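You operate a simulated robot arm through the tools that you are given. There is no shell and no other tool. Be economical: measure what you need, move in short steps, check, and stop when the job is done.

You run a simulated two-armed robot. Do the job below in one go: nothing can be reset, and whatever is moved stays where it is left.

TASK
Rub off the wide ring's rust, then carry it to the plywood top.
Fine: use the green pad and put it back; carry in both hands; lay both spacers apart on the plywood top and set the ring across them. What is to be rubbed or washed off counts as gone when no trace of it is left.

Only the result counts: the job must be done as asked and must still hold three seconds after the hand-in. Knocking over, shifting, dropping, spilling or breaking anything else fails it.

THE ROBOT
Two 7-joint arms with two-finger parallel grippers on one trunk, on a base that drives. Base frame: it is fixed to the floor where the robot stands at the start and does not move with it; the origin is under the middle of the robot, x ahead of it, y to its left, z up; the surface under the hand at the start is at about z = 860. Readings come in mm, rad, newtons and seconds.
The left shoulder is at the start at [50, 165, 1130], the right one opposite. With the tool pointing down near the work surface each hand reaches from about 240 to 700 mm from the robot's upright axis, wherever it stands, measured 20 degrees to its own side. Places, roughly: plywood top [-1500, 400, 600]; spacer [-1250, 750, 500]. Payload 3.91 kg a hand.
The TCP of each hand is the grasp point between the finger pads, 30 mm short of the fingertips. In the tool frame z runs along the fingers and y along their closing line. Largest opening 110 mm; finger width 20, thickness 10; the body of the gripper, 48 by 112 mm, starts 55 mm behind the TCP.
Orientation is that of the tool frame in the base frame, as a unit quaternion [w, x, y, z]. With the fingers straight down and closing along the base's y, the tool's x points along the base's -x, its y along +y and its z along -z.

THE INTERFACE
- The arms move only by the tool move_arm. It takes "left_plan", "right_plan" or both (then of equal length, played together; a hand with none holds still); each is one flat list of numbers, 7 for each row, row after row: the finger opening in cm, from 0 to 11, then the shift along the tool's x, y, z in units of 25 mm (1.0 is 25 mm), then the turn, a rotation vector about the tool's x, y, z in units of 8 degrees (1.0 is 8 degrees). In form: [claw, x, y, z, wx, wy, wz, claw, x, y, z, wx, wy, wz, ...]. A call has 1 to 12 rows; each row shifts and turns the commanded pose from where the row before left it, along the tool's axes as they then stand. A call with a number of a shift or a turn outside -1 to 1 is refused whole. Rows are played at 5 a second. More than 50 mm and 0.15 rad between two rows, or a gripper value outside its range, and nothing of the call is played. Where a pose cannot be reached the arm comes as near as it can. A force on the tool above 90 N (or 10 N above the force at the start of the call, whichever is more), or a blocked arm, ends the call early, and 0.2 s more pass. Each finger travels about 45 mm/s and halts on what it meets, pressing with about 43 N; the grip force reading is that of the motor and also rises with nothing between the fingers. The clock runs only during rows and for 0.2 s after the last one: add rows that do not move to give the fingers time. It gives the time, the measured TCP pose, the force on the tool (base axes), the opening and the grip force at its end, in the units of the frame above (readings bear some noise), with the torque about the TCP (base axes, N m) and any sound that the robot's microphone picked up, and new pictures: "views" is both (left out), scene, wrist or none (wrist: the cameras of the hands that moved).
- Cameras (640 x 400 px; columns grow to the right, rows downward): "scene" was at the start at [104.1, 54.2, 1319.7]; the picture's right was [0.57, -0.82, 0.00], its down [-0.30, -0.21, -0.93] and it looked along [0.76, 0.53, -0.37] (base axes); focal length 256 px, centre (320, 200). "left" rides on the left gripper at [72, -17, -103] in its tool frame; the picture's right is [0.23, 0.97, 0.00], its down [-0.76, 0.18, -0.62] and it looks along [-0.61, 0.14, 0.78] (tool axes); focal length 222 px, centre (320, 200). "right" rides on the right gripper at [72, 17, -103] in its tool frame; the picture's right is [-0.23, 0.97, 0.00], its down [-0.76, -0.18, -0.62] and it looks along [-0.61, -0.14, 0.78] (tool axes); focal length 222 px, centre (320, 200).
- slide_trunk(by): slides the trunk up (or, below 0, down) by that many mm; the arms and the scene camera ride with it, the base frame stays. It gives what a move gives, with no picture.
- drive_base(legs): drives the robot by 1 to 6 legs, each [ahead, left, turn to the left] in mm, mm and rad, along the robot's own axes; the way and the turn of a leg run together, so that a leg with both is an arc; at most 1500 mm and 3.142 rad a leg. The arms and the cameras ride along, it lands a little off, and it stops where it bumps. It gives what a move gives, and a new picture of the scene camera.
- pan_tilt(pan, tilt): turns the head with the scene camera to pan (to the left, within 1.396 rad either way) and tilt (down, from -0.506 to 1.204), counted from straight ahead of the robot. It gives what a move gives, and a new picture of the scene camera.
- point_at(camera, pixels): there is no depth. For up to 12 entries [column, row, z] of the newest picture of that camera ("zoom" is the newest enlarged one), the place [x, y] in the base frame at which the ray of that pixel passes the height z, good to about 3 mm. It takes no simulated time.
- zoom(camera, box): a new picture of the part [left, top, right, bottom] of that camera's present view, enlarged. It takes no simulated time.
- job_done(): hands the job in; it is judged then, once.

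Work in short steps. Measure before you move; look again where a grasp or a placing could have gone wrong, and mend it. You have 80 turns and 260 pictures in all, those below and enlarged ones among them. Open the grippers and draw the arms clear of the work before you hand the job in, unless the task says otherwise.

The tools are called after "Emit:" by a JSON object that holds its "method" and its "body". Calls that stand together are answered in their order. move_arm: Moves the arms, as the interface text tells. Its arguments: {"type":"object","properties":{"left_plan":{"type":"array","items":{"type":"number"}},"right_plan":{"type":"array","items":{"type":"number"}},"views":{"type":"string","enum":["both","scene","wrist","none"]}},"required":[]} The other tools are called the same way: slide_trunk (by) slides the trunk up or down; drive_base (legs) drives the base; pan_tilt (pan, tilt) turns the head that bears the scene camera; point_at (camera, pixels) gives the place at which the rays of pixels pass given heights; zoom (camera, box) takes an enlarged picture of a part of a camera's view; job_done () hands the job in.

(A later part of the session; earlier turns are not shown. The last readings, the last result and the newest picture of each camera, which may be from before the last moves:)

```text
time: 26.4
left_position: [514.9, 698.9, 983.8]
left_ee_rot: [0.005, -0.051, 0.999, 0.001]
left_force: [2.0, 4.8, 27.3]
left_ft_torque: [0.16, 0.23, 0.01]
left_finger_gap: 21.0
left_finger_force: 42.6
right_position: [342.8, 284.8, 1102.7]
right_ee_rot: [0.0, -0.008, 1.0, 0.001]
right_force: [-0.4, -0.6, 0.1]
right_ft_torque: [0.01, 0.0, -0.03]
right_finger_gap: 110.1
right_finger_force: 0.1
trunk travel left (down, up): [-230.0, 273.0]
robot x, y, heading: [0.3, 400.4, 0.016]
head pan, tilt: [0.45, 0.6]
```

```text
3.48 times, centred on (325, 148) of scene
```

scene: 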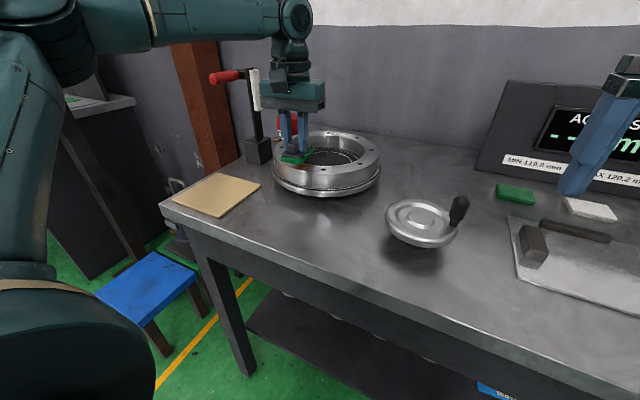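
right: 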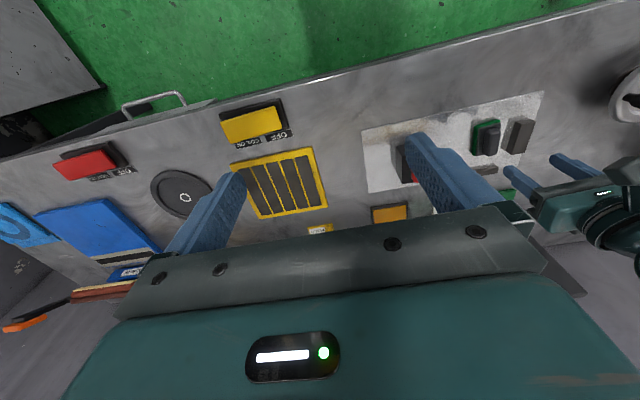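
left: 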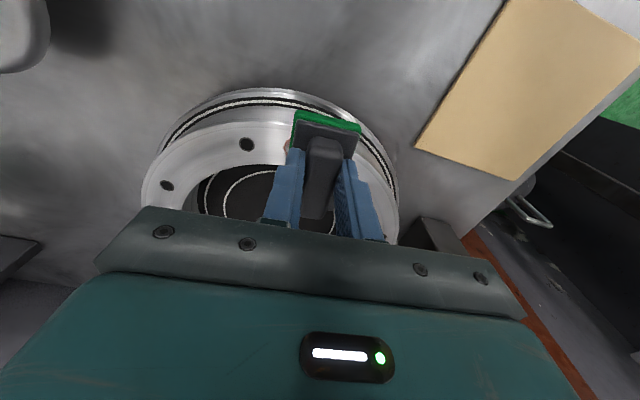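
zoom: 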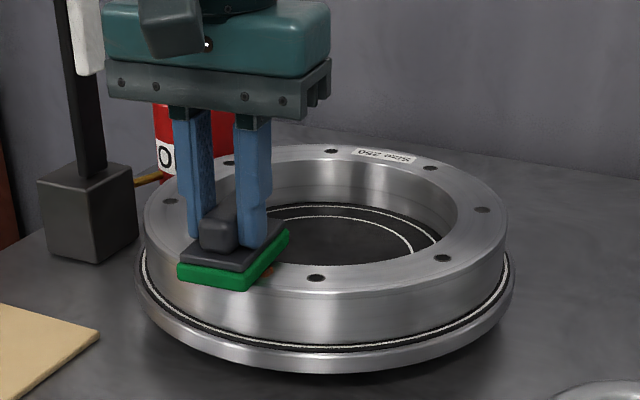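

Contact at 27 N. I ease a little and rub along y, a few strokes.

Emit:
{"method": "move_arm", "body": {"left_plan": [1, 0, -0.4, -0.05, 0, 0, 0, 1, 0, -0.4, 0, 0, 0, 0, 1, 0, 0.5, 0, 0, 0, 0, 1, 0, 0.5, 0, 0, 0, 0, 1, 0, 0.5, 0, 0, 0, 0, 1, 0, -0.5, 0, 0, 0, 0, 1, 0, -0.5, 0, 0, 0, 0, 1, 0, -0.5, 0, 0, 0, 0, 1, 0, 0.5, 0, 0, 0, 0, 1, 0, 0.5, 0, 0, 0, 0, 1, 0, 0.5, 0, 0, 0, 0, 1, 0, 0, 0, 0, 0, 0], "views": "none"}}

Emit:
{"method": "zoom", "body": {"camera": "scene", "box": [250, 90, 400, 205]}}

```text
time: 29.0
left_position: [513.8, 711.8, 983.5]
left_ee_rot: [0.006, -0.049, 0.999, 0.0]
left_force: [10.4, -0.9, 31.5]
left_ft_torque: [-0.07, -0.28, 0.01]
left_finger_gap: 21.0
left_finger_force: 43.0
right_position: [343.5, 283.8, 1101.2]
right_ee_rot: [0.001, -0.007, 1.0, 0.001]
right_force: [-1.0, -0.5, 0.4]
right_ft_torque: [0.01, 0.0, -0.01]
right_finger_gap: 110.0
right_finger_force: 0.1
trunk travel left (down, up): [-230.0, 273.0]
robot x, y, heading: [0.9, 404.8, 0.018]
head pan, tilt: [0.45, 0.6]
```

```text
3.48 times, centred on (325, 148) of scene
```

zoom: 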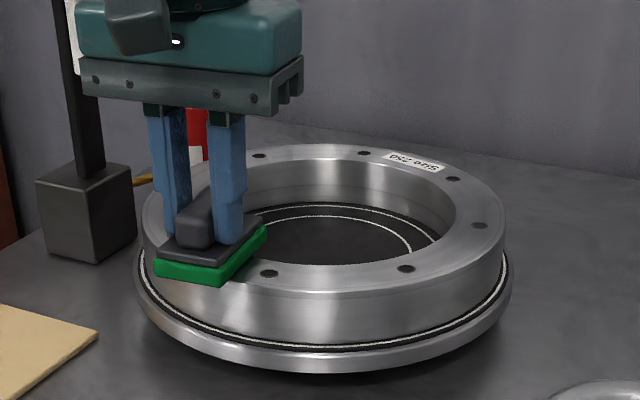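

The ring turns on its turntable with tangential strokes. I lift the pad and look at the rust.

Emit:
{"method": "move_arm", "body": {"left_plan": [1, 0, 0, -0.5, 0, 0, 0, 1, 0, 0, -1, 0, 0, 0, 1, 1, 0, -1, 0, 0, 0, 1, 1, 0, 0, 0, 0, 0, 1, 1, 0, 0, 0, 0, 0], "views": "wrist"}}

Emit:
{"method": "zoom", "body": {"camera": "scene", "box": [250, 90, 400, 205]}}

```text
time: 30.2
left_position: [437.4, 710.0, 1043.1]
left_ee_rot: [0.0, -0.049, 0.999, 0.0]
left_force: [0.2, 0.3, -1.4]
left_ft_torque: [0.02, -0.01, 0.02]
left_finger_gap: 20.9
left_finger_force: 42.6
right_position: [344.3, 285.6, 1100.8]
right_ee_rot: [0.0, -0.008, 1.0, 0.0]
right_force: [-0.2, -0.6, 0.2]
right_ft_torque: [0.03, 0.03, 0.05]
right_finger_gap: 110.0
right_finger_force: 0.0
trunk travel left (down, up): [-230.0, 273.0]
robot x, y, heading: [-2.4, 403.4, 0.013]
head pan, tilt: [0.45, 0.6]
```

left: 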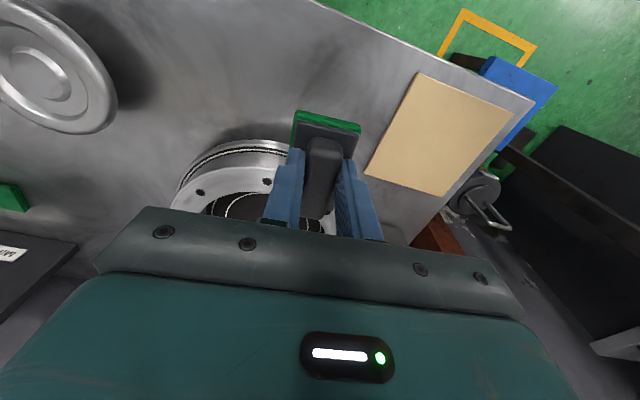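

```text
3.48 times, centred on (325, 148) of scene
```

zoom: 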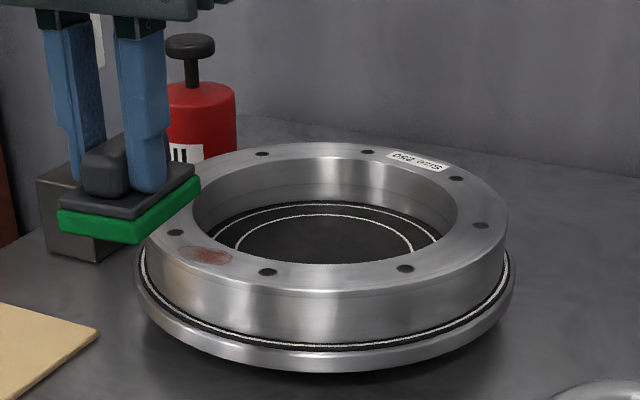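

The rust faded, so this pad works. I locate the patch again at zoom (205,255) for radial strokes that don't spin the ring.

Emit:
{"method": "point_at", "body": {"camera": "scene", "pixels": [[291.9, 163.8, 931], [284, 162, 931], [300, 166, 931]]}}

```text
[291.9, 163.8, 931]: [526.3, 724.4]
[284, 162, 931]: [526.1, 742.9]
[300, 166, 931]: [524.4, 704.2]
```

Emit:
{"method": "move_arm", "body": {"left_plan": [1, -0.815, 0.06, 0.53, 0, 0, 0, 1, -0.815, 0.06, 0.53, 0, 0, 0, 1, -0.815, 0.06, 0.53, 0, 0, 0, 1, -0.815, 0.06, 0.53, 0, 0, 0, 1, 0, 0, 0.25, 0, 0, 0, 1, 0, 0, 0.13, 0, 0, 0, 1, 0, 0, 0, 0, 0, 0], "views": "none"}}

Emit:
{"method": "move_arm", "body": {"left_plan": [1, -0.46, -0.19, 0, 0, 0, 0, 1, 0.46, 0.19, 0, 0, 0, 0, 1, 0.46, 0.19, 0, 0, 0, 0, 1, -0.46, -0.19, 0, 0, 0, 0, 1, -0.46, -0.19, 0, 0, 0, 0, 1, 0.46, 0.19, 0, 0, 0, 0, 1, 0.46, 0.19, 0, 0, 0, 0, 1, -0.46, -0.19, 0, 0, 0, 0, 1, -0.46, -0.19, 0, 0, 0, 0, 1, 0.46, 0.19, 0, 0, 0, 0, 1, 0.46, 0.19, 0, 0, 0, 0, 1, -0.46, -0.19, 0, 0, 0, 0], "views": "none"}}

Emit:
{"method": "zoom", "body": {"camera": "scene", "box": [250, 90, 400, 205]}}

```text
time: 31.8
left_position: [520.5, 723.1, 984.5]
left_ee_rot: [0.003, -0.05, 0.999, 0.0]
left_force: [0.1, 0.1, 14.6]
left_ft_torque: [-0.08, 0.17, 0.04]
left_finger_gap: 20.7
left_finger_force: 43.1
right_position: [343.6, 284.4, 1101.8]
right_ee_rot: [0.001, -0.007, 1.0, 0.001]
right_force: [-0.5, -0.3, 0.1]
right_ft_torque: [-0.02, 0.0, 0.01]
right_finger_gap: 110.1
right_finger_force: 0.2
trunk travel left (down, up): [-230.0, 273.0]
robot x, y, heading: [-2.6, 403.4, 0.018]
head pan, tilt: [0.45, 0.6]
```

```text
time: 34.4
left_position: [517.4, 722.8, 984.0]
left_ee_rot: [0.0, -0.051, 0.999, 0.001]
left_force: [-7.7, 2.8, 24.2]
left_ft_torque: [-0.03, 0.27, 0.01]
left_finger_gap: 21.1
left_finger_force: 43.3
right_position: [342.7, 284.1, 1102.1]
right_ee_rot: [0.002, -0.008, 1.0, 0.001]
right_force: [-0.2, 0.6, -0.4]
right_ft_torque: [0.02, -0.01, -0.01]
right_finger_gap: 109.9
right_finger_force: 0.0
trunk travel left (down, up): [-230.0, 273.0]
robot x, y, heading: [-4.0, 400.6, 0.019]
head pan, tilt: [0.45, 0.6]
```

```text
3.48 times, centred on (325, 148) of scene
```

zoom: 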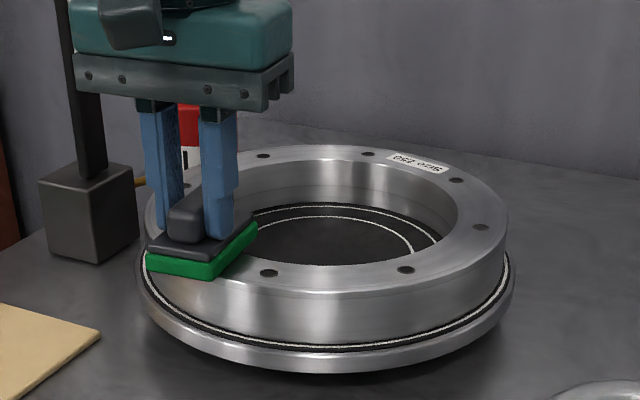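

Ring held still under radial strokes. I rub another set, then lift clear and look.

Emit:
{"method": "move_arm", "body": {"left_plan": [1, -0.46, -0.19, 0, 0, 0, 0, 1, 0.46, 0.19, 0, 0, 0, 0, 1, 0.46, 0.19, 0, 0, 0, 0, 1, -0.46, -0.19, 0, 0, 0, 0, 1, -0.46, -0.19, 0, 0, 0, 0, 1, 0.46, 0.19, 0, 0, 0, 0, 1, 0.46, 0.19, 0, 0, 0, 0, 1, -0.46, -0.19, 0, 0, 0, 0, 1, -0.46, -0.19, 0, 0, 0, 0, 1, 0.46, 0.19, 0, 0, 0, 0, 1, 0.46, 0.19, 0, 0, 0, 0, 1, -0.46, -0.19, 0, 0, 0, 0], "views": "none"}}

Emit:
{"method": "move_arm", "body": {"left_plan": [1, 0, 0, -0.5, 0, 0, 0, 1, 0, 0, -1, 0, 0, 0, 1, 1, 0, -1, 0, 0, 0, 1, 1, 0, 0, 0, 0, 0, 1, 1, 0, 0, 0, 0, 0], "views": "none"}}

Emit:
{"method": "zoom", "body": {"camera": "scene", "box": [260, 120, 350, 180]}}

```text
time: 37.0
left_position: [516.0, 723.0, 983.6]
left_ee_rot: [0.002, -0.05, 0.999, 0.0]
left_force: [-8.6, 1.6, 25.8]
left_ft_torque: [-0.05, 0.24, -0.01]
left_finger_gap: 21.1
left_finger_force: 42.8
right_position: [341.5, 284.1, 1101.9]
right_ee_rot: [0.002, -0.009, 1.0, 0.001]
right_force: [-0.8, 0.7, -0.4]
right_ft_torque: [-0.01, 0.02, 0.0]
right_finger_gap: 110.1
right_finger_force: 0.0
trunk travel left (down, up): [-230.0, 273.0]
robot x, y, heading: [-3.5, 403.3, 0.014]
head pan, tilt: [0.45, 0.6]
```

```text
time: 38.2
left_position: [442.6, 716.7, 1040.3]
left_ee_rot: [0.0, -0.05, 0.999, 0.001]
left_force: [0.2, 0.2, -0.6]
left_ft_torque: [0.02, 0.0, 0.0]
left_finger_gap: 21.1
left_finger_force: 43.5
right_position: [344.5, 284.2, 1100.4]
right_ee_rot: [0.0, -0.009, 1.0, 0.0]
right_force: [0.0, 0.0, -0.4]
right_ft_torque: [-0.03, 0.02, -0.01]
right_finger_gap: 109.9
right_finger_force: 0.0
trunk travel left (down, up): [-230.0, 273.0]
robot x, y, heading: [-1.2, 403.6, 0.016]
head pan, tilt: [0.45, 0.6]
```

```text
6.67 times, centred on (305, 150) of scene
```

zoom: 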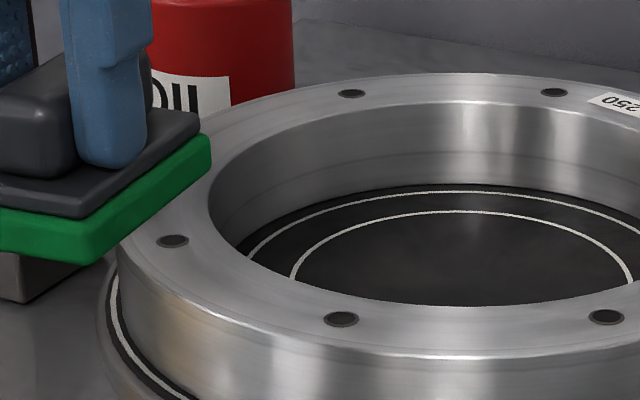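

The rust on top is gone. I inspect the whole ring once more, then drive back right to return the pad.

Emit:
{"method": "zoom", "body": {"camera": "left", "box": [150, 90, 450, 260]}}

Emit:
{"method": "drive_base", "body": {"legs": [[0, -410, -0.016]]}}

Emit:
{"method": "zoom", "body": {"camera": "scene", "box": [100, 110, 280, 230]}}

```text
2.13 times, centred on (300, 175) of left
```

zoom: 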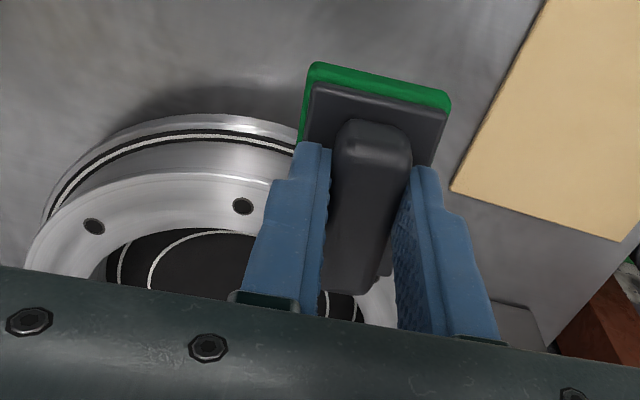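

```text
time: 42.4
left_position: [450.8, 297.8, 1040.6]
left_ee_rot: [0.0, -0.04, 0.999, 0.0]
left_force: [0.5, -0.2, -1.3]
left_ft_torque: [0.0, -0.04, 0.0]
left_finger_gap: 21.1
left_finger_force: 42.8
right_position: [344.3, -131.8, 1100.6]
right_ee_rot: [0.0, 0.002, 1.0, 0.0]
right_force: [0.6, 0.2, 0.4]
right_ft_torque: [-0.01, -0.01, 0.02]
right_finger_gap: 109.7
right_finger_force: 0.1
trunk travel left (down, up): [-230.0, 273.0]
robot x, y, heading: [-1.9, -7.3, 0.005]
head pan, tilt: [0.45, 0.6]
```

scene: 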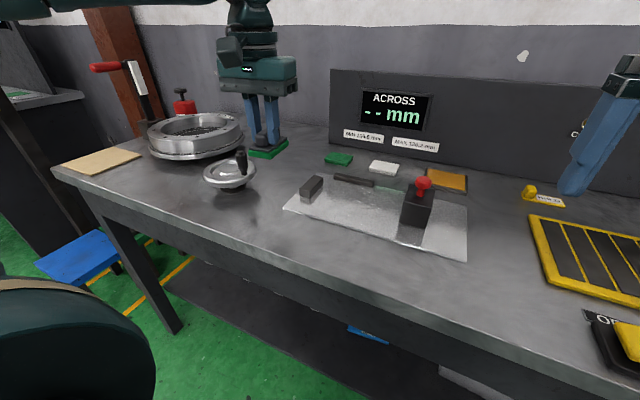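

```text
3.33 times, centred on (190, 170) of scene
```

zoom: 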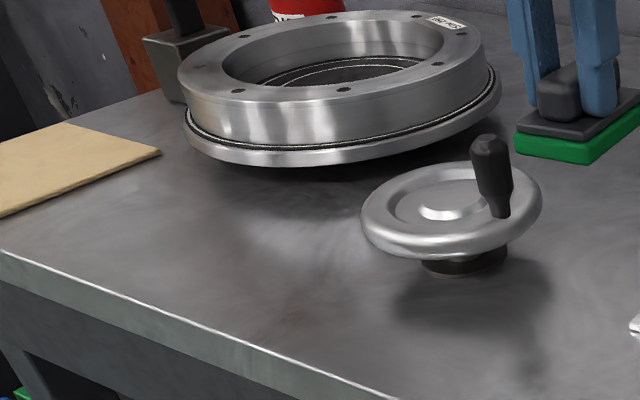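

The ring looks clean all around. I bring the pad back above its place.

Emit:
{"method": "move_arm", "body": {"left_plan": [1, -0.588, -0.874, 0.4, 0, 0, 0, 1, -0.588, -0.874, 0.4, 0, 0, 0, 1, -0.588, -0.874, 0.4, 0, 0, 0, 1, -0.588, -0.874, 0.4, 0, 0, 0, 1, -0.588, -0.874, 0.4, 0, 0, 0, 1, 0, 0, 1, 0, 0, 0, 1, 0, 0, 0, 0, 0, 0], "views": "wrist"}}

Emit:
{"method": "zoom", "body": {"camera": "scene", "box": [270, 140, 480, 270]}}

```text
time: 44.0
left_position: [533.6, 193.7, 964.4]
left_ee_rot: [0.001, -0.041, 0.999, 0.0]
left_force: [0.1, 0.0, -0.7]
left_ft_torque: [-0.01, 0.0, 0.01]
left_finger_gap: 21.0
left_finger_force: 43.0
right_position: [343.3, -132.7, 1100.3]
right_ee_rot: [0.0, 0.002, 1.0, 0.0]
right_force: [0.0, 0.7, -0.2]
right_ft_torque: [-0.02, -0.05, 0.0]
right_finger_gap: 110.2
right_finger_force: 0.0
trunk travel left (down, up): [-230.0, 273.0]
robot x, y, heading: [-2.3, -6.6, -0.004]
head pan, tilt: [0.45, 0.6]
```

left: 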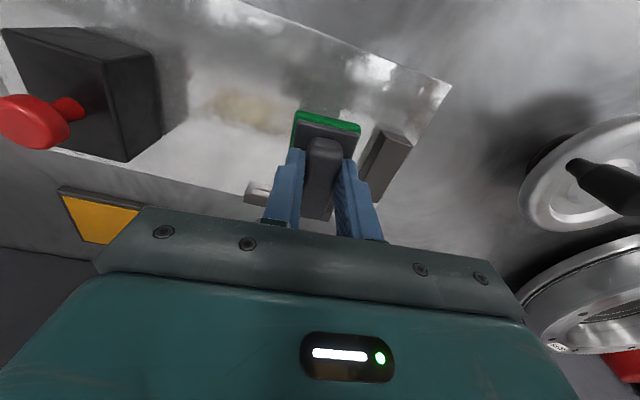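

```text
3.05 times, centred on (375, 205) of scene
```

zoom: 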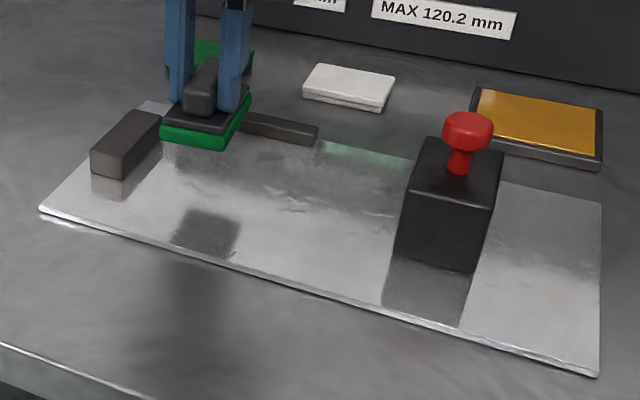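

Position matches home. I descend 49 mm to z≈915.5, gently at the end.

Emit:
{"method": "move_arm", "body": {"left_plan": [1, 0, 0, 0.8, 0, 0, 0, 1, 0, 0, 0.7, 0, 0, 0, 1, 0, 0, 0.3, 0, 0, 0, 1, 0, 0, 0.12, 0, 0, 0, 1, 0, 0, 0, 0, 0, 0], "views": "wrist"}}

```text
time: 45.2
left_position: [534.3, 193.0, 916.2]
left_ee_rot: [0.0, -0.04, 0.999, 0.0]
left_force: [-0.5, 0.5, -1.3]
left_ft_torque: [-0.01, 0.01, 0.03]
left_finger_gap: 21.1
left_finger_force: 43.2
right_position: [343.9, -133.8, 1101.8]
right_ee_rot: [0.001, 0.002, 1.0, 0.0]
right_force: [0.5, 0.0, 0.6]
right_ft_torque: [0.01, 0.02, 0.01]
right_finger_gap: 110.1
right_finger_force: 0.0
trunk travel left (down, up): [-230.0, 273.0]
robot x, y, heading: [-3.7, -8.3, -0.006]
head pan, tilt: [0.45, 0.6]
```

left: 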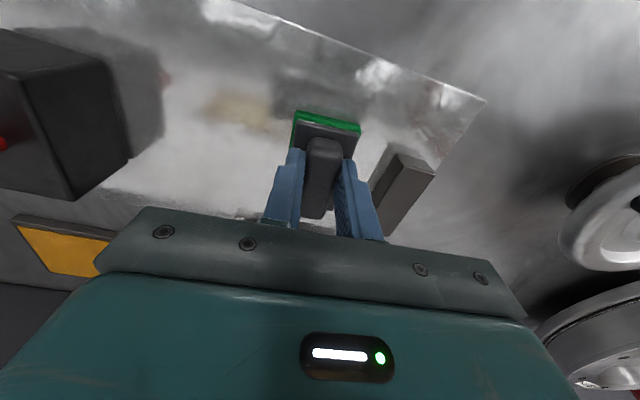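

I press down 1–2 mm more to touch, then open the fingers to 45 mm and rise.

Emit:
{"method": "move_arm", "body": {"left_plan": [1, 0, 0, 0.05, 0, 0, 0, 1, 0, 0, 0.04, 0, 0, 0, 2.5, 0, 0, 0, 0, 0, 0, 4.5, 0, 0, 0, 0, 0, 0, 4.5, 0, 0, 0, 0, 0, 0, 4.5, 0, 0, -0.6, 0, 0, 0, 4.5, 0, 0, -1, 0, 0, 0, 4.5, 0, 0, -1, 0, 0, 0, 4.5, 0, 0, -1, 0, 0, 0, 4.5, 0.5, 0, -1, 0, 0, 0], "views": "both"}}

Emit:
{"method": "zoom", "body": {"camera": "scene", "box": [270, 140, 480, 270]}}

```text
time: 47.4
left_position: [517.1, 195.3, 1032.3]
left_ee_rot: [0.001, -0.039, 0.999, -0.001]
left_force: [-0.1, 0.2, -1.0]
left_ft_torque: [-0.01, 0.0, 0.01]
left_finger_gap: 45.2
left_finger_force: 0.1
right_position: [345.0, -134.5, 1100.0]
right_ee_rot: [-0.001, 0.002, 1.0, 0.0]
right_force: [-0.5, -0.6, -0.2]
right_ft_torque: [-0.03, 0.03, 0.02]
right_finger_gap: 110.1
right_finger_force: 0.1
trunk travel left (down, up): [-230.0, 273.0]
robot x, y, heading: [-1.0, -6.1, 0.001]
head pan, tilt: [0.45, 0.6]
```

scene: 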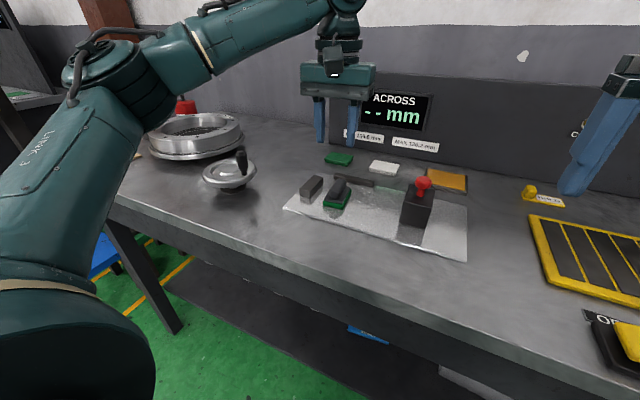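
left: 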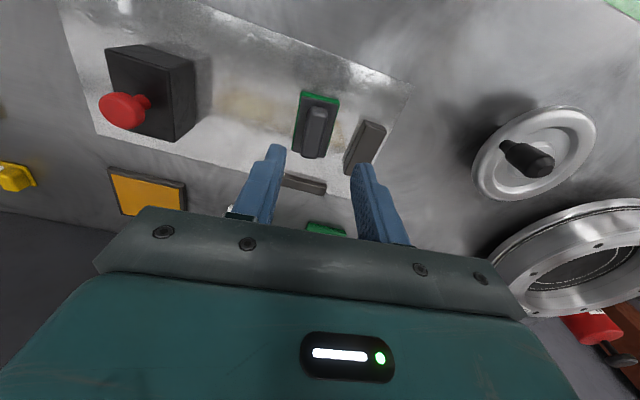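

```text
3.05 times, centred on (375, 205) of scene
```

zoom: 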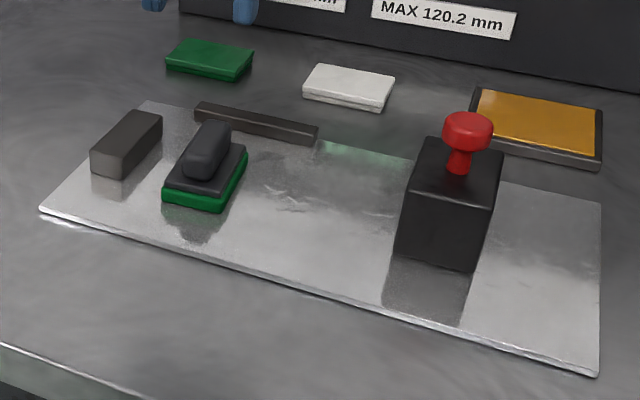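

The pad is back in place. I retract the left hand and look to both sides toward the back.

Emit:
{"method": "move_arm", "body": {"left_plan": [4.5, 1, 0.6, -0.3, 0, 0, 0, 4.5, 1, 0.6, -0.3, 0, 0, 0, 4.5, 1, 0.6, -0.3, 0, 0, 0, 4.5, 1, 0.6, -0.3, 0, 0, 0, 4.5, 1, 0.6, -0.3, 0, 0, 0, 4.5, 1, 0.6, -0.3, 0, 0, 0, 4.5, 1, 0.6, -0.3, 0, 0, 0, 4.5, 1, 0.6, -0.3, 0, 0, 0], "views": "none"}}

Emit:
{"method": "pan_tilt", "body": {"pan": 1.396, "tilt": 0.5}}

Emit:
{"method": "drive_base", "body": {"legs": [[-250, 0, 0], [0, 0, 1.2]]}}

```text
time: 49.2
left_position: [309.4, 298.0, 1092.4]
left_ee_rot: [0.0, -0.04, 0.999, 0.001]
left_force: [-0.3, -0.1, 0.3]
left_ft_torque: [0.0, -0.02, 0.02]
left_finger_gap: 44.9
left_finger_force: 0.0
right_position: [345.1, -132.3, 1100.4]
right_ee_rot: [0.0, 0.001, 1.0, -0.001]
right_force: [-0.3, -0.2, -0.8]
right_ft_torque: [0.02, -0.04, -0.01]
right_finger_gap: 110.2
right_finger_force: 0.1
trunk travel left (down, up): [-230.0, 273.0]
robot x, y, heading: [-0.1, -10.5, -0.004]
head pan, tilt: [0.45, 0.6]
```

```text
time: 50.4
left_position: [310.4, 296.9, 1091.6]
left_ee_rot: [0.0, -0.04, 0.999, 0.0]
left_force: [-0.5, -0.4, -0.3]
left_ft_torque: [0.0, -0.01, -0.02]
left_finger_gap: 45.0
left_finger_force: 0.0
right_position: [343.6, -133.0, 1100.8]
right_ee_rot: [-0.001, 0.002, 1.0, 0.0]
right_force: [0.4, 0.3, -0.2]
right_ft_torque: [0.01, 0.0, 0.03]
right_finger_gap: 109.9
right_finger_force: 0.1
trunk travel left (down, up): [-230.0, 273.0]
robot x, y, heading: [3.3, -7.8, -0.003]
head pan, tilt: [1.396, 0.499]
```

scene: 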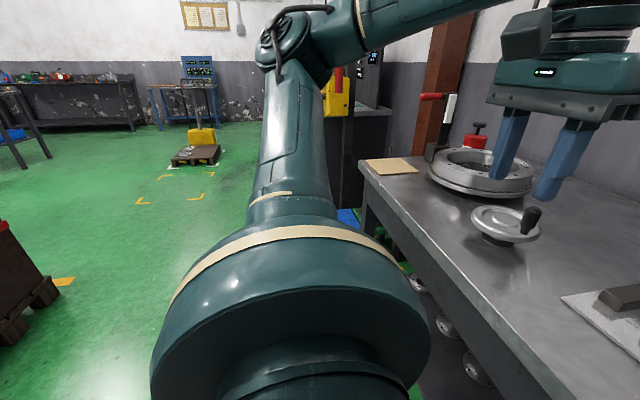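

```text
time: 55.2
left_position: [-427.0, 396.4, 1092.0]
left_ee_rot: [0.001, -0.591, 0.807, 0.0]
left_force: [0.8, 0.8, 0.4]
left_ft_torque: [0.0, 0.01, 0.0]
left_finger_gap: 44.9
left_finger_force: 0.2
right_position: [-15.4, 264.3, 1101.7]
right_ee_rot: [0.0, -0.555, 0.832, 0.0]
right_force: [0.3, -0.5, 0.4]
right_ft_torque: [0.0, 0.0, 0.02]
right_finger_gap: 110.5
right_finger_force: 0.1
trunk travel left (down, up): [-230.0, 273.0]
robot x, y, heading: [-264.4, -7.7, 1.182]
head pan, tilt: [1.396, 0.499]
```

scene: 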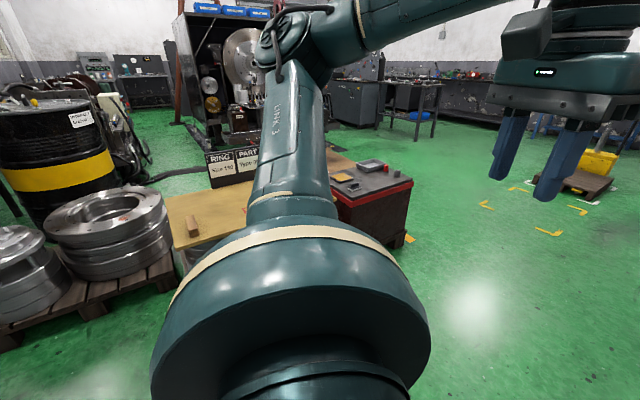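

The plywood board shows around (230,210), with a wooden strip on it and a red battery box beside it. I turn further to face them.

Emit:
{"method": "drive_base", "body": {"legs": [[0, 0, 1.3]]}}

Emit:
{"method": "pan_tilt", "body": {"pan": 0.0, "tilt": 0.6}}

```text
time: 58.9
left_position: [-696.0, -66.1, 1091.2]
left_ee_rot: [0.0, 0.961, -0.278, 0.0]
left_force: [0.0, -0.1, -0.9]
left_ft_torque: [-0.01, 0.0, 0.03]
left_finger_gap: 45.0
left_finger_force: 0.0
right_position: [-461.9, 297.8, 1101.1]
right_ee_rot: [0.0, 0.948, -0.318, 0.0]
right_force: [0.1, -0.1, -0.1]
right_ft_torque: [-0.01, 0.02, -0.04]
right_finger_gap: 110.0
right_finger_force: 0.0
trunk travel left (down, up): [-230.0, 273.0]
robot x, y, heading: [-257.3, -9.5, 2.493]
head pan, tilt: [1.396, 0.499]
```

scene: 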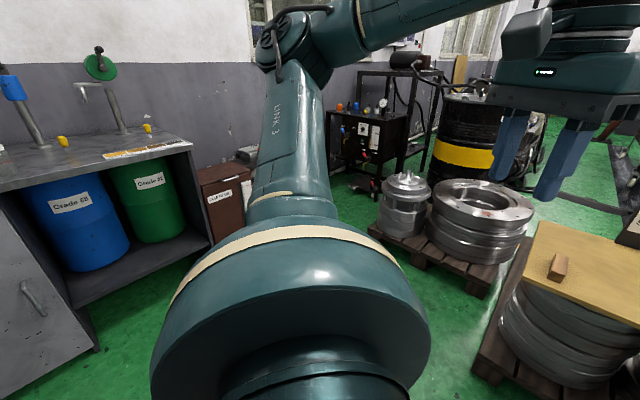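

```text
time: 60.4
left_position: [-693.8, -66.6, 1092.0]
left_ee_rot: [0.0, 0.961, -0.278, -0.001]
left_force: [-0.7, -0.6, 0.0]
left_ft_torque: [0.02, -0.04, 0.0]
left_finger_gap: 45.1
left_finger_force: 0.2
right_position: [-462.0, 298.1, 1101.7]
right_ee_rot: [0.001, 0.948, -0.318, 0.0]
right_force: [-0.1, 0.4, 0.4]
right_ft_torque: [0.0, 0.02, 0.0]
right_finger_gap: 109.9
right_finger_force: 0.1
trunk travel left (down, up): [-230.0, 273.0]
robot x, y, heading: [-262.9, -7.9, 2.493]
head pan, tilt: [0.0, 0.6]
```

scene: 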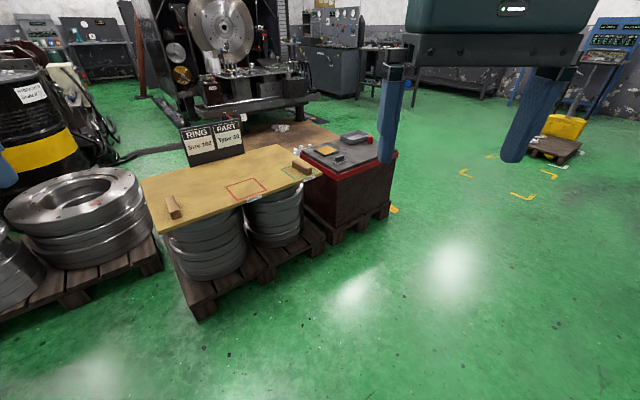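

Emit:
{"method": "zoom", "body": {"camera": "scene", "box": [130, 115, 410, 290]}}

Emit:
{"method": "point_at", "body": {"camera": "scene", "pixels": [[173, 207, 600], [302, 167, 600], [158, 233, 600], [321, 175, 600], [275, 146, 600], [145, 181, 600], [245, 188, 600], [345, 155, 500], [340, 180, 500], [173, 207, 610]]}}

```text
2.29 times, centred on (270, 202) of scene
```

zoom: 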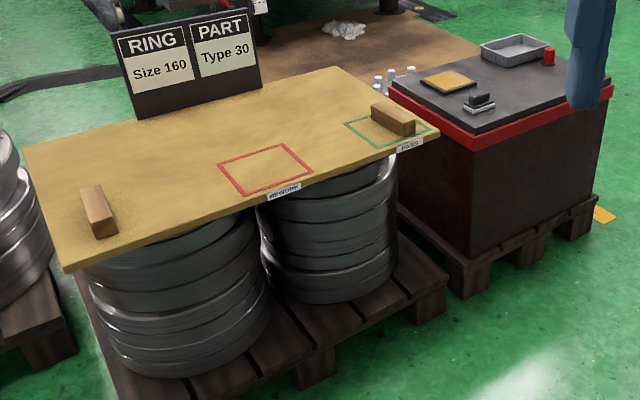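

```text
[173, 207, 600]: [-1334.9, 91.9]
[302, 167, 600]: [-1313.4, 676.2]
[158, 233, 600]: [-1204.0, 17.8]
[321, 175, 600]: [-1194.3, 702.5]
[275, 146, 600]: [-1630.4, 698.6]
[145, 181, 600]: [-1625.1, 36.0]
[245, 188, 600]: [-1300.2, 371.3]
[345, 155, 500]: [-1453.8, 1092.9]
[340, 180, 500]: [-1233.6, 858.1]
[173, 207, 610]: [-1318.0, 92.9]
```

Both wooden strips lie on the board near (-1325,92) and (-1313,676); board spans about x −1630…−1200, y 20…700. I drive to face it squarely and look closer.

Emit:
{"method": "drive_base", "body": {"legs": [[0, 0, 0.649], [380, -400, 0]]}}

Emit:
{"method": "pan_tilt", "body": {"pan": 0.0, "tilt": 0.75}}

Emit:
{"method": "zoom", "body": {"camera": "scene", "box": [0, 100, 640, 400]}}

```text
time: 66.2
left_position: [-938.6, 86.6, 1093.6]
left_ee_rot: [0.0, 0.999, 0.041, 0.0]
left_force: [0.3, 0.3, 0.7]
left_ft_torque: [0.03, 0.0, 0.03]
left_finger_gap: 45.0
left_finger_force: 0.1
right_position: [-971.2, 517.6, 1101.2]
right_ee_rot: [-0.001, 1.0, -0.001, 0.0]
right_force: [0.1, 0.1, -0.5]
right_ft_torque: [0.04, 0.03, -0.04]
right_finger_gap: 109.9
right_finger_force: 0.0
trunk travel left (down, up): [-230.0, 273.0]
robot x, y, heading: [-623.4, 395.3, 3.143]
head pan, tilt: [0.0, 0.6]
```

scene: 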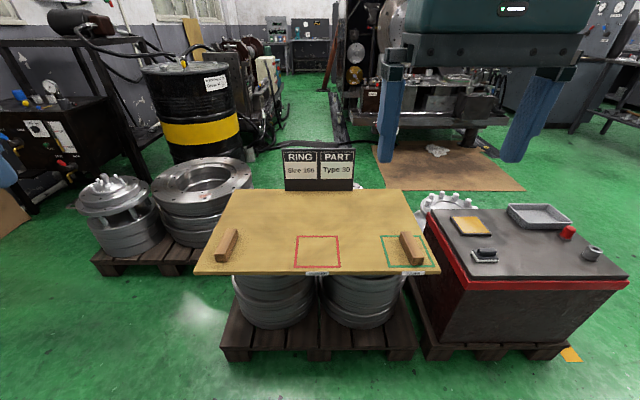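

```text
time: 66.9
left_position: [-938.7, 87.0, 1093.4]
left_ee_rot: [0.0, 0.999, 0.04, 0.0]
left_force: [0.2, -0.8, 0.3]
left_ft_torque: [-0.06, -0.04, -0.01]
left_finger_gap: 44.9
left_finger_force: 0.1
right_position: [-971.3, 517.6, 1099.9]
right_ee_rot: [0.0, 1.0, -0.002, 0.0]
right_force: [-0.3, 0.0, -0.4]
right_ft_torque: [-0.01, -0.02, 0.01]
right_finger_gap: 110.3
right_finger_force: 0.1
trunk travel left (down, up): [-230.0, 273.0]
robot x, y, heading: [-627.4, 396.0, 3.139]
head pan, tilt: [0.0, 0.75]
```

scene: 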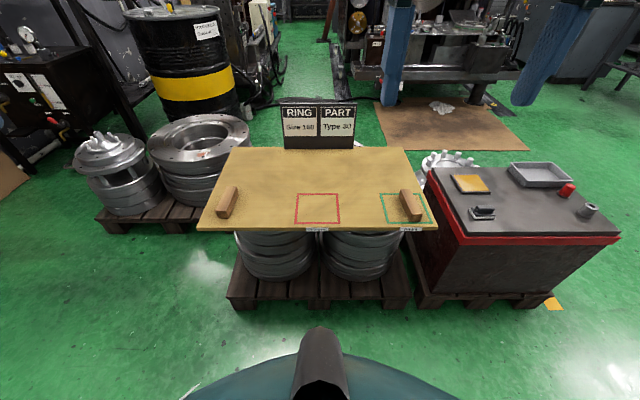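

```text
1.00 times, centred on (320, 250) of scene (not enlarged: the box is as wide or as high as the picture)
```

zoom: 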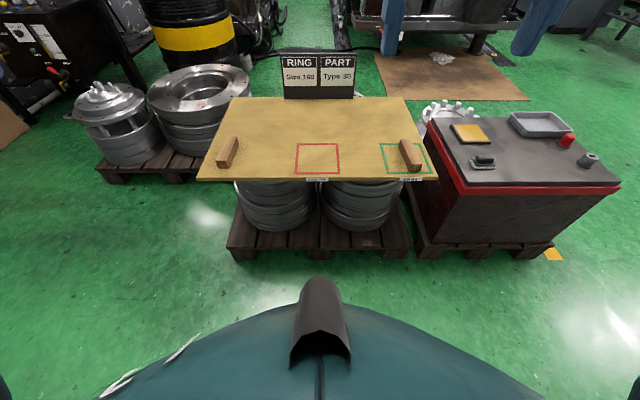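

Emit:
{"method": "point_at", "body": {"camera": "scene", "pixels": [[198, 231, 600], [438, 231, 600], [412, 148, 600], [232, 148, 600], [234, 236, 580], [318, 236, 580], [405, 236, 580], [296, 223, 600], [340, 223, 600], [339, 194, 600], [382, 194, 600], [231, 268, 140]]}}

Emit:
{"method": "zoom", "body": {"camera": "scene", "box": [190, 140, 450, 300]}}

```text
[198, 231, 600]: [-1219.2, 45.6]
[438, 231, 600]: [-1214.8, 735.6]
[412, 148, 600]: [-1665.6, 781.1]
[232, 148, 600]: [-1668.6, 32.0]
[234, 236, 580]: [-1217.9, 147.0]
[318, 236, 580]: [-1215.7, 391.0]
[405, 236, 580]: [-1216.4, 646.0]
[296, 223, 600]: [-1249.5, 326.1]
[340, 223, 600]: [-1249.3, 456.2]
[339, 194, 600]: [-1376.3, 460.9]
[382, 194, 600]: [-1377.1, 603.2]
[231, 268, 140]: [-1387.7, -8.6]
```

```text
2.46 times, centred on (320, 220) of scene
```

zoom: 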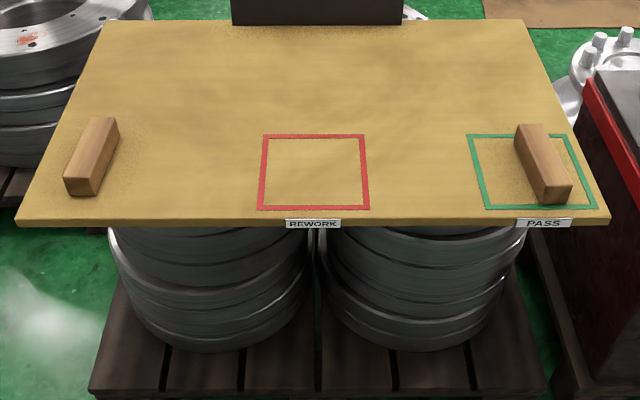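

I check the left pallet's big ring that shows an orange spot, to be sure which ring is meant.

Emit:
{"method": "zoom", "body": {"camera": "scene", "box": [70, 100, 260, 225]}}

Emit:
{"method": "zoom", "body": {"camera": "scene", "box": [420, 130, 620, 255]}}

Emit:
{"method": "point_at", "body": {"camera": "scene", "pixels": [[146, 150, 500], [251, 150, 500], [200, 175, 500], [200, 115, 500]]}}

```text
3.20 times, centred on (165, 162) of scene
```

zoom: 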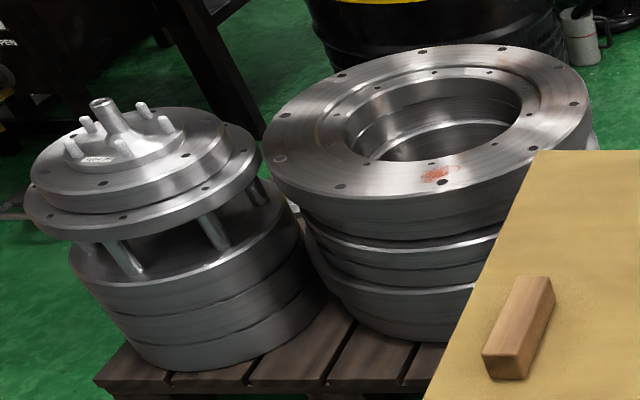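

```text
3.20 times, centred on (520, 192) of scene
```

zoom: 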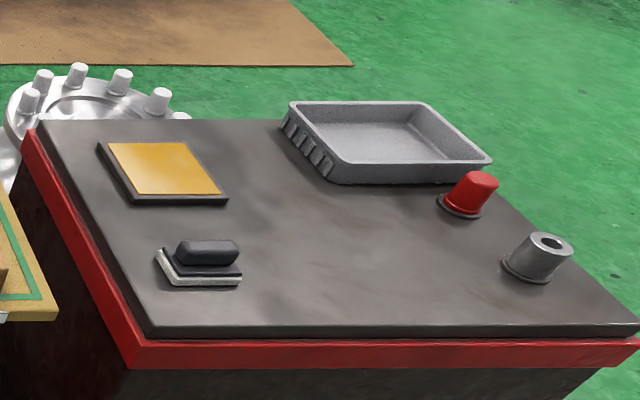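

```text
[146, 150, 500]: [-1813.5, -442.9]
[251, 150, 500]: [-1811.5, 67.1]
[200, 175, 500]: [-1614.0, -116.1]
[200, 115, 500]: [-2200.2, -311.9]
```

That pallet ring is a 450 mm background piece; the bench ring (Size 250) is ours. I drive nearer to the board and lower the trunk to handle the spacers.

Emit:
{"method": "drive_base", "body": {"legs": [[155, -40, 0]]}}

Emit:
{"method": "slide_trunk", "body": {"by": -180}}

Emit:
{"method": "pan_tilt", "body": {"pan": 0.0, "tilt": 0.75}}

```text
time: 68.3
left_position: [-1090.6, 128.0, 1093.0]
left_ee_rot: [-0.001, 0.999, 0.041, 0.0]
left_force: [-0.6, -0.4, 0.1]
left_ft_torque: [0.01, 0.02, 0.05]
left_finger_gap: 44.8
left_finger_force: 0.1
right_position: [-1123.8, 557.1, 1101.4]
right_ee_rot: [0.0, 1.0, -0.001, -0.001]
right_force: [-0.2, 0.3, 0.3]
right_ft_torque: [-0.02, -0.01, 0.01]
right_finger_gap: 109.9
right_finger_force: 0.1
trunk travel left (down, up): [-230.0, 273.0]
robot x, y, heading: [-778.0, 434.8, 3.14]
head pan, tilt: [0.0, 0.75]
```

scene: 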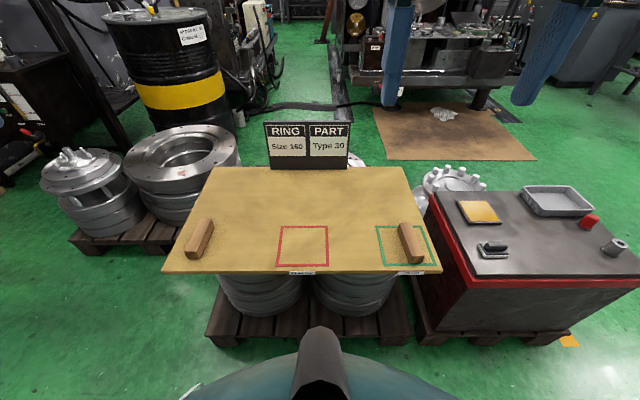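

```text
time: 70.3
left_position: [-1090.0, 126.9, 912.4]
left_ee_rot: [0.0, 0.999, 0.04, 0.0]
left_force: [-0.9, -0.2, 1.0]
left_ft_torque: [0.01, 0.0, 0.0]
left_finger_gap: 44.9
left_finger_force: 0.1
right_position: [-1123.0, 557.2, 921.2]
right_ee_rot: [0.0, 1.0, -0.002, 0.001]
right_force: [-0.7, -0.1, -0.2]
right_ft_torque: [-0.03, 0.05, 0.02]
right_finger_gap: 110.3
right_finger_force: 0.1
trunk travel left (down, up): [-50.0, 453.0]
robot x, y, heading: [-775.9, 430.8, 3.141]
head pan, tilt: [0.0, 0.75]
```

```text
time: 70.9
left_position: [-1089.4, 127.4, 912.8]
left_ee_rot: [0.0, 0.999, 0.04, 0.0]
left_force: [-0.2, -0.6, -0.3]
left_ft_torque: [0.04, -0.04, 0.0]
left_finger_gap: 45.1
left_finger_force: 0.0
right_position: [-1123.2, 557.5, 920.6]
right_ee_rot: [0.0, 1.0, -0.002, -0.001]
right_force: [-0.4, 0.4, 0.5]
right_ft_torque: [-0.01, 0.02, 0.0]
right_finger_gap: 110.1
right_finger_force: 0.1
trunk travel left (down, up): [-50.0, 453.0]
robot x, y, heading: [-778.1, 433.4, 3.14]
head pan, tilt: [0.0, 0.75]
```

scene: 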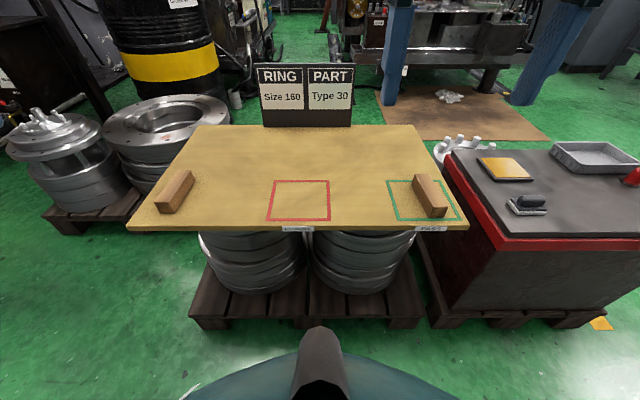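

I bring both hands above the strips at z≈800 to measure them with the wrist cameras.

Emit:
{"method": "move_arm", "body": {"left_plan": [6, -0.93, 0.23, 0.73, 0, 0, 0, 6, -0.93, 0.23, 0.73, 0, 0, 0, 6, -0.93, 0.23, 0.73, 0, 0, 0, 6, -0.93, 0.23, 0.73, 0, 0, 0, 6, -0.93, 0.23, 0.73, 0, 0, 0, 6, -0.93, 0.23, 0.73, 0, 0, 0], "right_plan": [6, -0.85, -0.68, 0.8, 0, 0, 0, 6, -0.85, -0.68, 0.8, 0, 0, 0, 6, -0.85, -0.68, 0.8, 0, 0, 0, 6, -0.85, -0.68, 0.8, 0, 0, 0, 6, -0.85, -0.68, 0.8, 0, 0, 0, 6, -0.85, -0.68, 0.8, 0, 0, 0], "views": "both"}}

```text
time: 72.3
left_position: [-1227.7, 80.5, 802.9]
left_ee_rot: [0.0, 0.999, 0.04, -0.001]
left_force: [0.7, 0.0, 1.0]
left_ft_torque: [0.01, 0.02, 0.0]
left_finger_gap: 60.0
left_finger_force: 0.1
right_position: [-1251.7, 657.9, 799.9]
right_ee_rot: [0.0, 1.0, -0.001, 0.0]
right_force: [-0.6, 0.8, -0.4]
right_ft_torque: [-0.01, -0.04, -0.01]
right_finger_gap: 60.0
right_finger_force: 0.1
trunk travel left (down, up): [-50.0, 453.0]
robot x, y, heading: [-778.4, 432.1, 3.143]
head pan, tilt: [0.0, 0.75]
```

scene: 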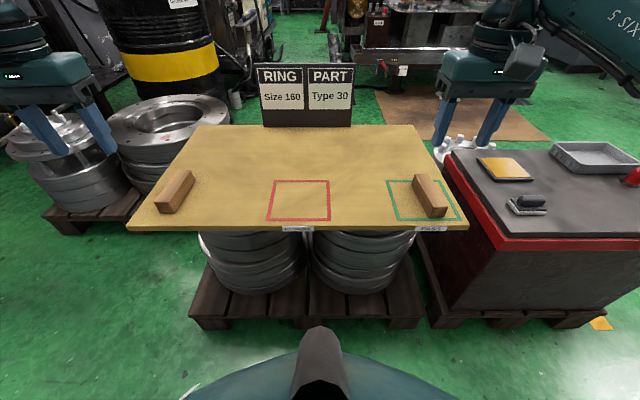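
right: 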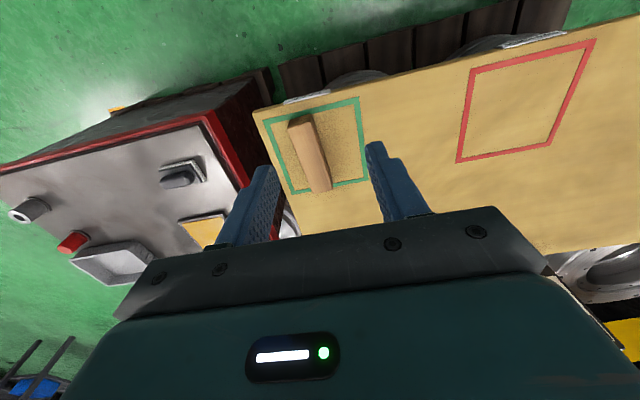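
left: 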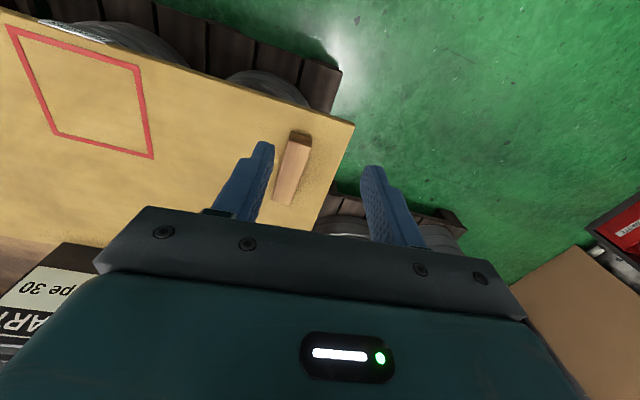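

Emit:
{"method": "point_at", "body": {"camera": "left", "pixels": [[138, 66, 600], [138, 66, 580], [152, 157, 600], [152, 157, 580], [290, 131, 630], [310, 137, 630], [273, 202, 630], [294, 206, 630], [290, 131, 610], [310, 137, 610], [273, 202, 610], [294, 206, 610]]}}

Emit:
{"method": "point_at", "body": {"camera": "scene", "pixels": [[268, 220, 600], [268, 220, 580], [274, 181, 600], [274, 181, 580]]}}

Emit:
{"method": "zoom", "body": {"camera": "scene", "box": [120, 150, 240, 235]}}

Emit:
{"method": "zoom", "body": {"camera": "left", "box": [240, 110, 350, 220]}}

Emit:
{"method": "zoom", "body": {"camera": "right", "box": [260, 95, 370, 205]}}

```text
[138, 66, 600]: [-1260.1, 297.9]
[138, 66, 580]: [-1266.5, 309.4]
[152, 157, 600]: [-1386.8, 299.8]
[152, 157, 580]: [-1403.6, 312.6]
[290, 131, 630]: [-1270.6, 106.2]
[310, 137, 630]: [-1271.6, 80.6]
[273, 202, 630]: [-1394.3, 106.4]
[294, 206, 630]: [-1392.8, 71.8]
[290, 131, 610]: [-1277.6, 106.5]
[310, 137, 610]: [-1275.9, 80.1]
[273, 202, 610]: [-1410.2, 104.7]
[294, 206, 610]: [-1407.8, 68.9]
```

```text
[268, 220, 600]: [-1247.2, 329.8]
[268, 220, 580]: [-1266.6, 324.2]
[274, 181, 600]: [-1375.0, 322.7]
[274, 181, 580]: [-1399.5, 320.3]
```

```text
4.71 times, centred on (180, 192) of scene
```

zoom: 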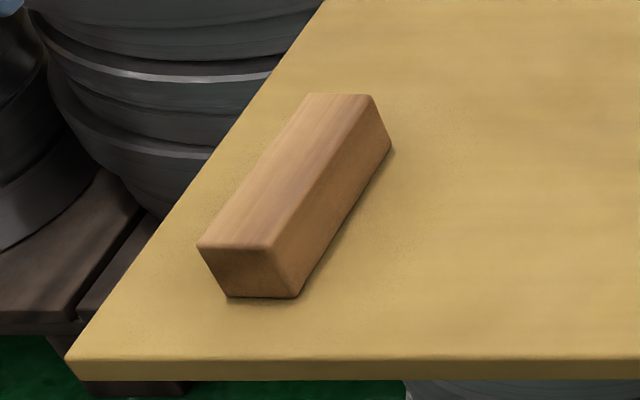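

```text
3.64 times, centred on (295, 165) of left
```

zoom: 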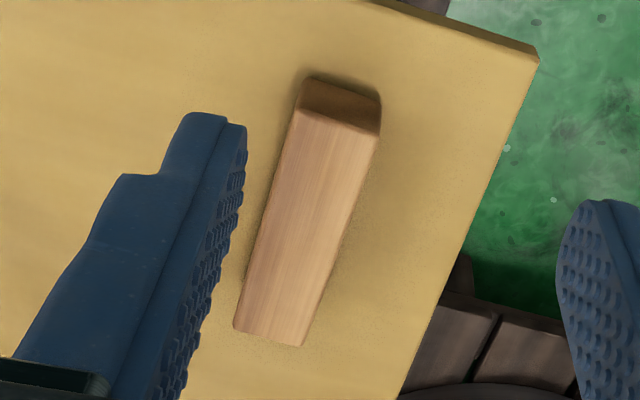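

```text
3.64 times, centred on (315, 150) of right
```

zoom: 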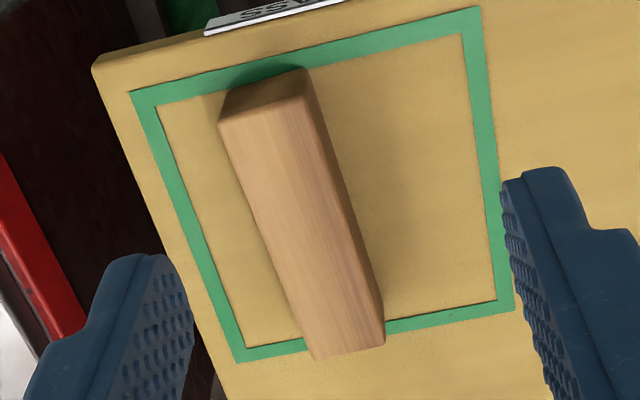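

Emit:
{"method": "point_at", "body": {"camera": "left", "pixels": [[290.1, 139.8, 610], [310.9, 146.6, 610], [271.7, 200.2, 610], [290.3, 205.2, 610], [290.1, 139.8, 620], [290.3, 205.2, 620]]}}

Emit:
{"method": "point_at", "body": {"camera": "right", "pixels": [[287, 128.6, 610], [311.7, 121.7, 610], [313.6, 193.4, 610], [332.3, 189.9, 610]]}}

Emit:
{"method": "point_at", "body": {"camera": "scene", "pixels": [[154.1, 201.9, 610], [169.8, 202.6, 610], [178.3, 169.2, 610], [191.7, 170.1, 610], [154.1, 201.9, 620], [191.7, 170.1, 620]]}}

```text
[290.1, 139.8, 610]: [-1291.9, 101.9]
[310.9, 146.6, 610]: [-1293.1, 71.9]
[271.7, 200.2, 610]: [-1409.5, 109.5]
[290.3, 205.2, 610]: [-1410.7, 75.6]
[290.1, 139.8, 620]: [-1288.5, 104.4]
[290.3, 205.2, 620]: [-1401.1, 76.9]
```

```text
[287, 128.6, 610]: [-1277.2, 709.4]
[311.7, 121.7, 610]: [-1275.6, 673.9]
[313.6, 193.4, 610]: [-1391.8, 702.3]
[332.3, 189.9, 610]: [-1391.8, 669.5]
```

```text
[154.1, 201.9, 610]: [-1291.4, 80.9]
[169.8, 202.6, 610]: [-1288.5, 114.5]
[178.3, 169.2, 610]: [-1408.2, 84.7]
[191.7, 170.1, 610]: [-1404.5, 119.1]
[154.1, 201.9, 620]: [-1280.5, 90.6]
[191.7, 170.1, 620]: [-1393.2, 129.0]
```

Board top ≈577, strips ≈117×34×33 mm: strip 1 centre ≈(-1350,94), strip 2 ≈(-1334,689), both nearly along x. I look down to see how near the base is to the pallet.

Emit:
{"method": "pan_tilt", "body": {"pan": 0.0, "tilt": 1.2}}

```text
time: 73.2
left_position: [-1226.9, 81.3, 803.8]
left_ee_rot: [0.0, 0.999, 0.04, 0.0]
left_force: [-0.6, -0.2, -0.1]
left_ft_torque: [0.02, -0.01, -0.01]
left_finger_gap: 60.2
left_finger_force: 0.2
right_position: [-1251.8, 658.1, 800.8]
right_ee_rot: [0.0, 1.0, -0.002, 0.0]
right_force: [0.3, -0.4, 0.4]
right_ft_torque: [0.02, 0.0, -0.01]
right_finger_gap: 60.0
right_finger_force: 0.1
trunk travel left (down, up): [-50.0, 453.0]
robot x, y, heading: [-777.6, 432.6, 3.136]
head pan, tilt: [0.0, 1.201]
```

scene: 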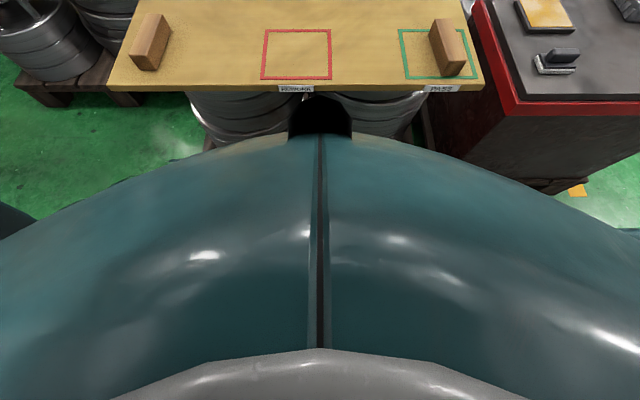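

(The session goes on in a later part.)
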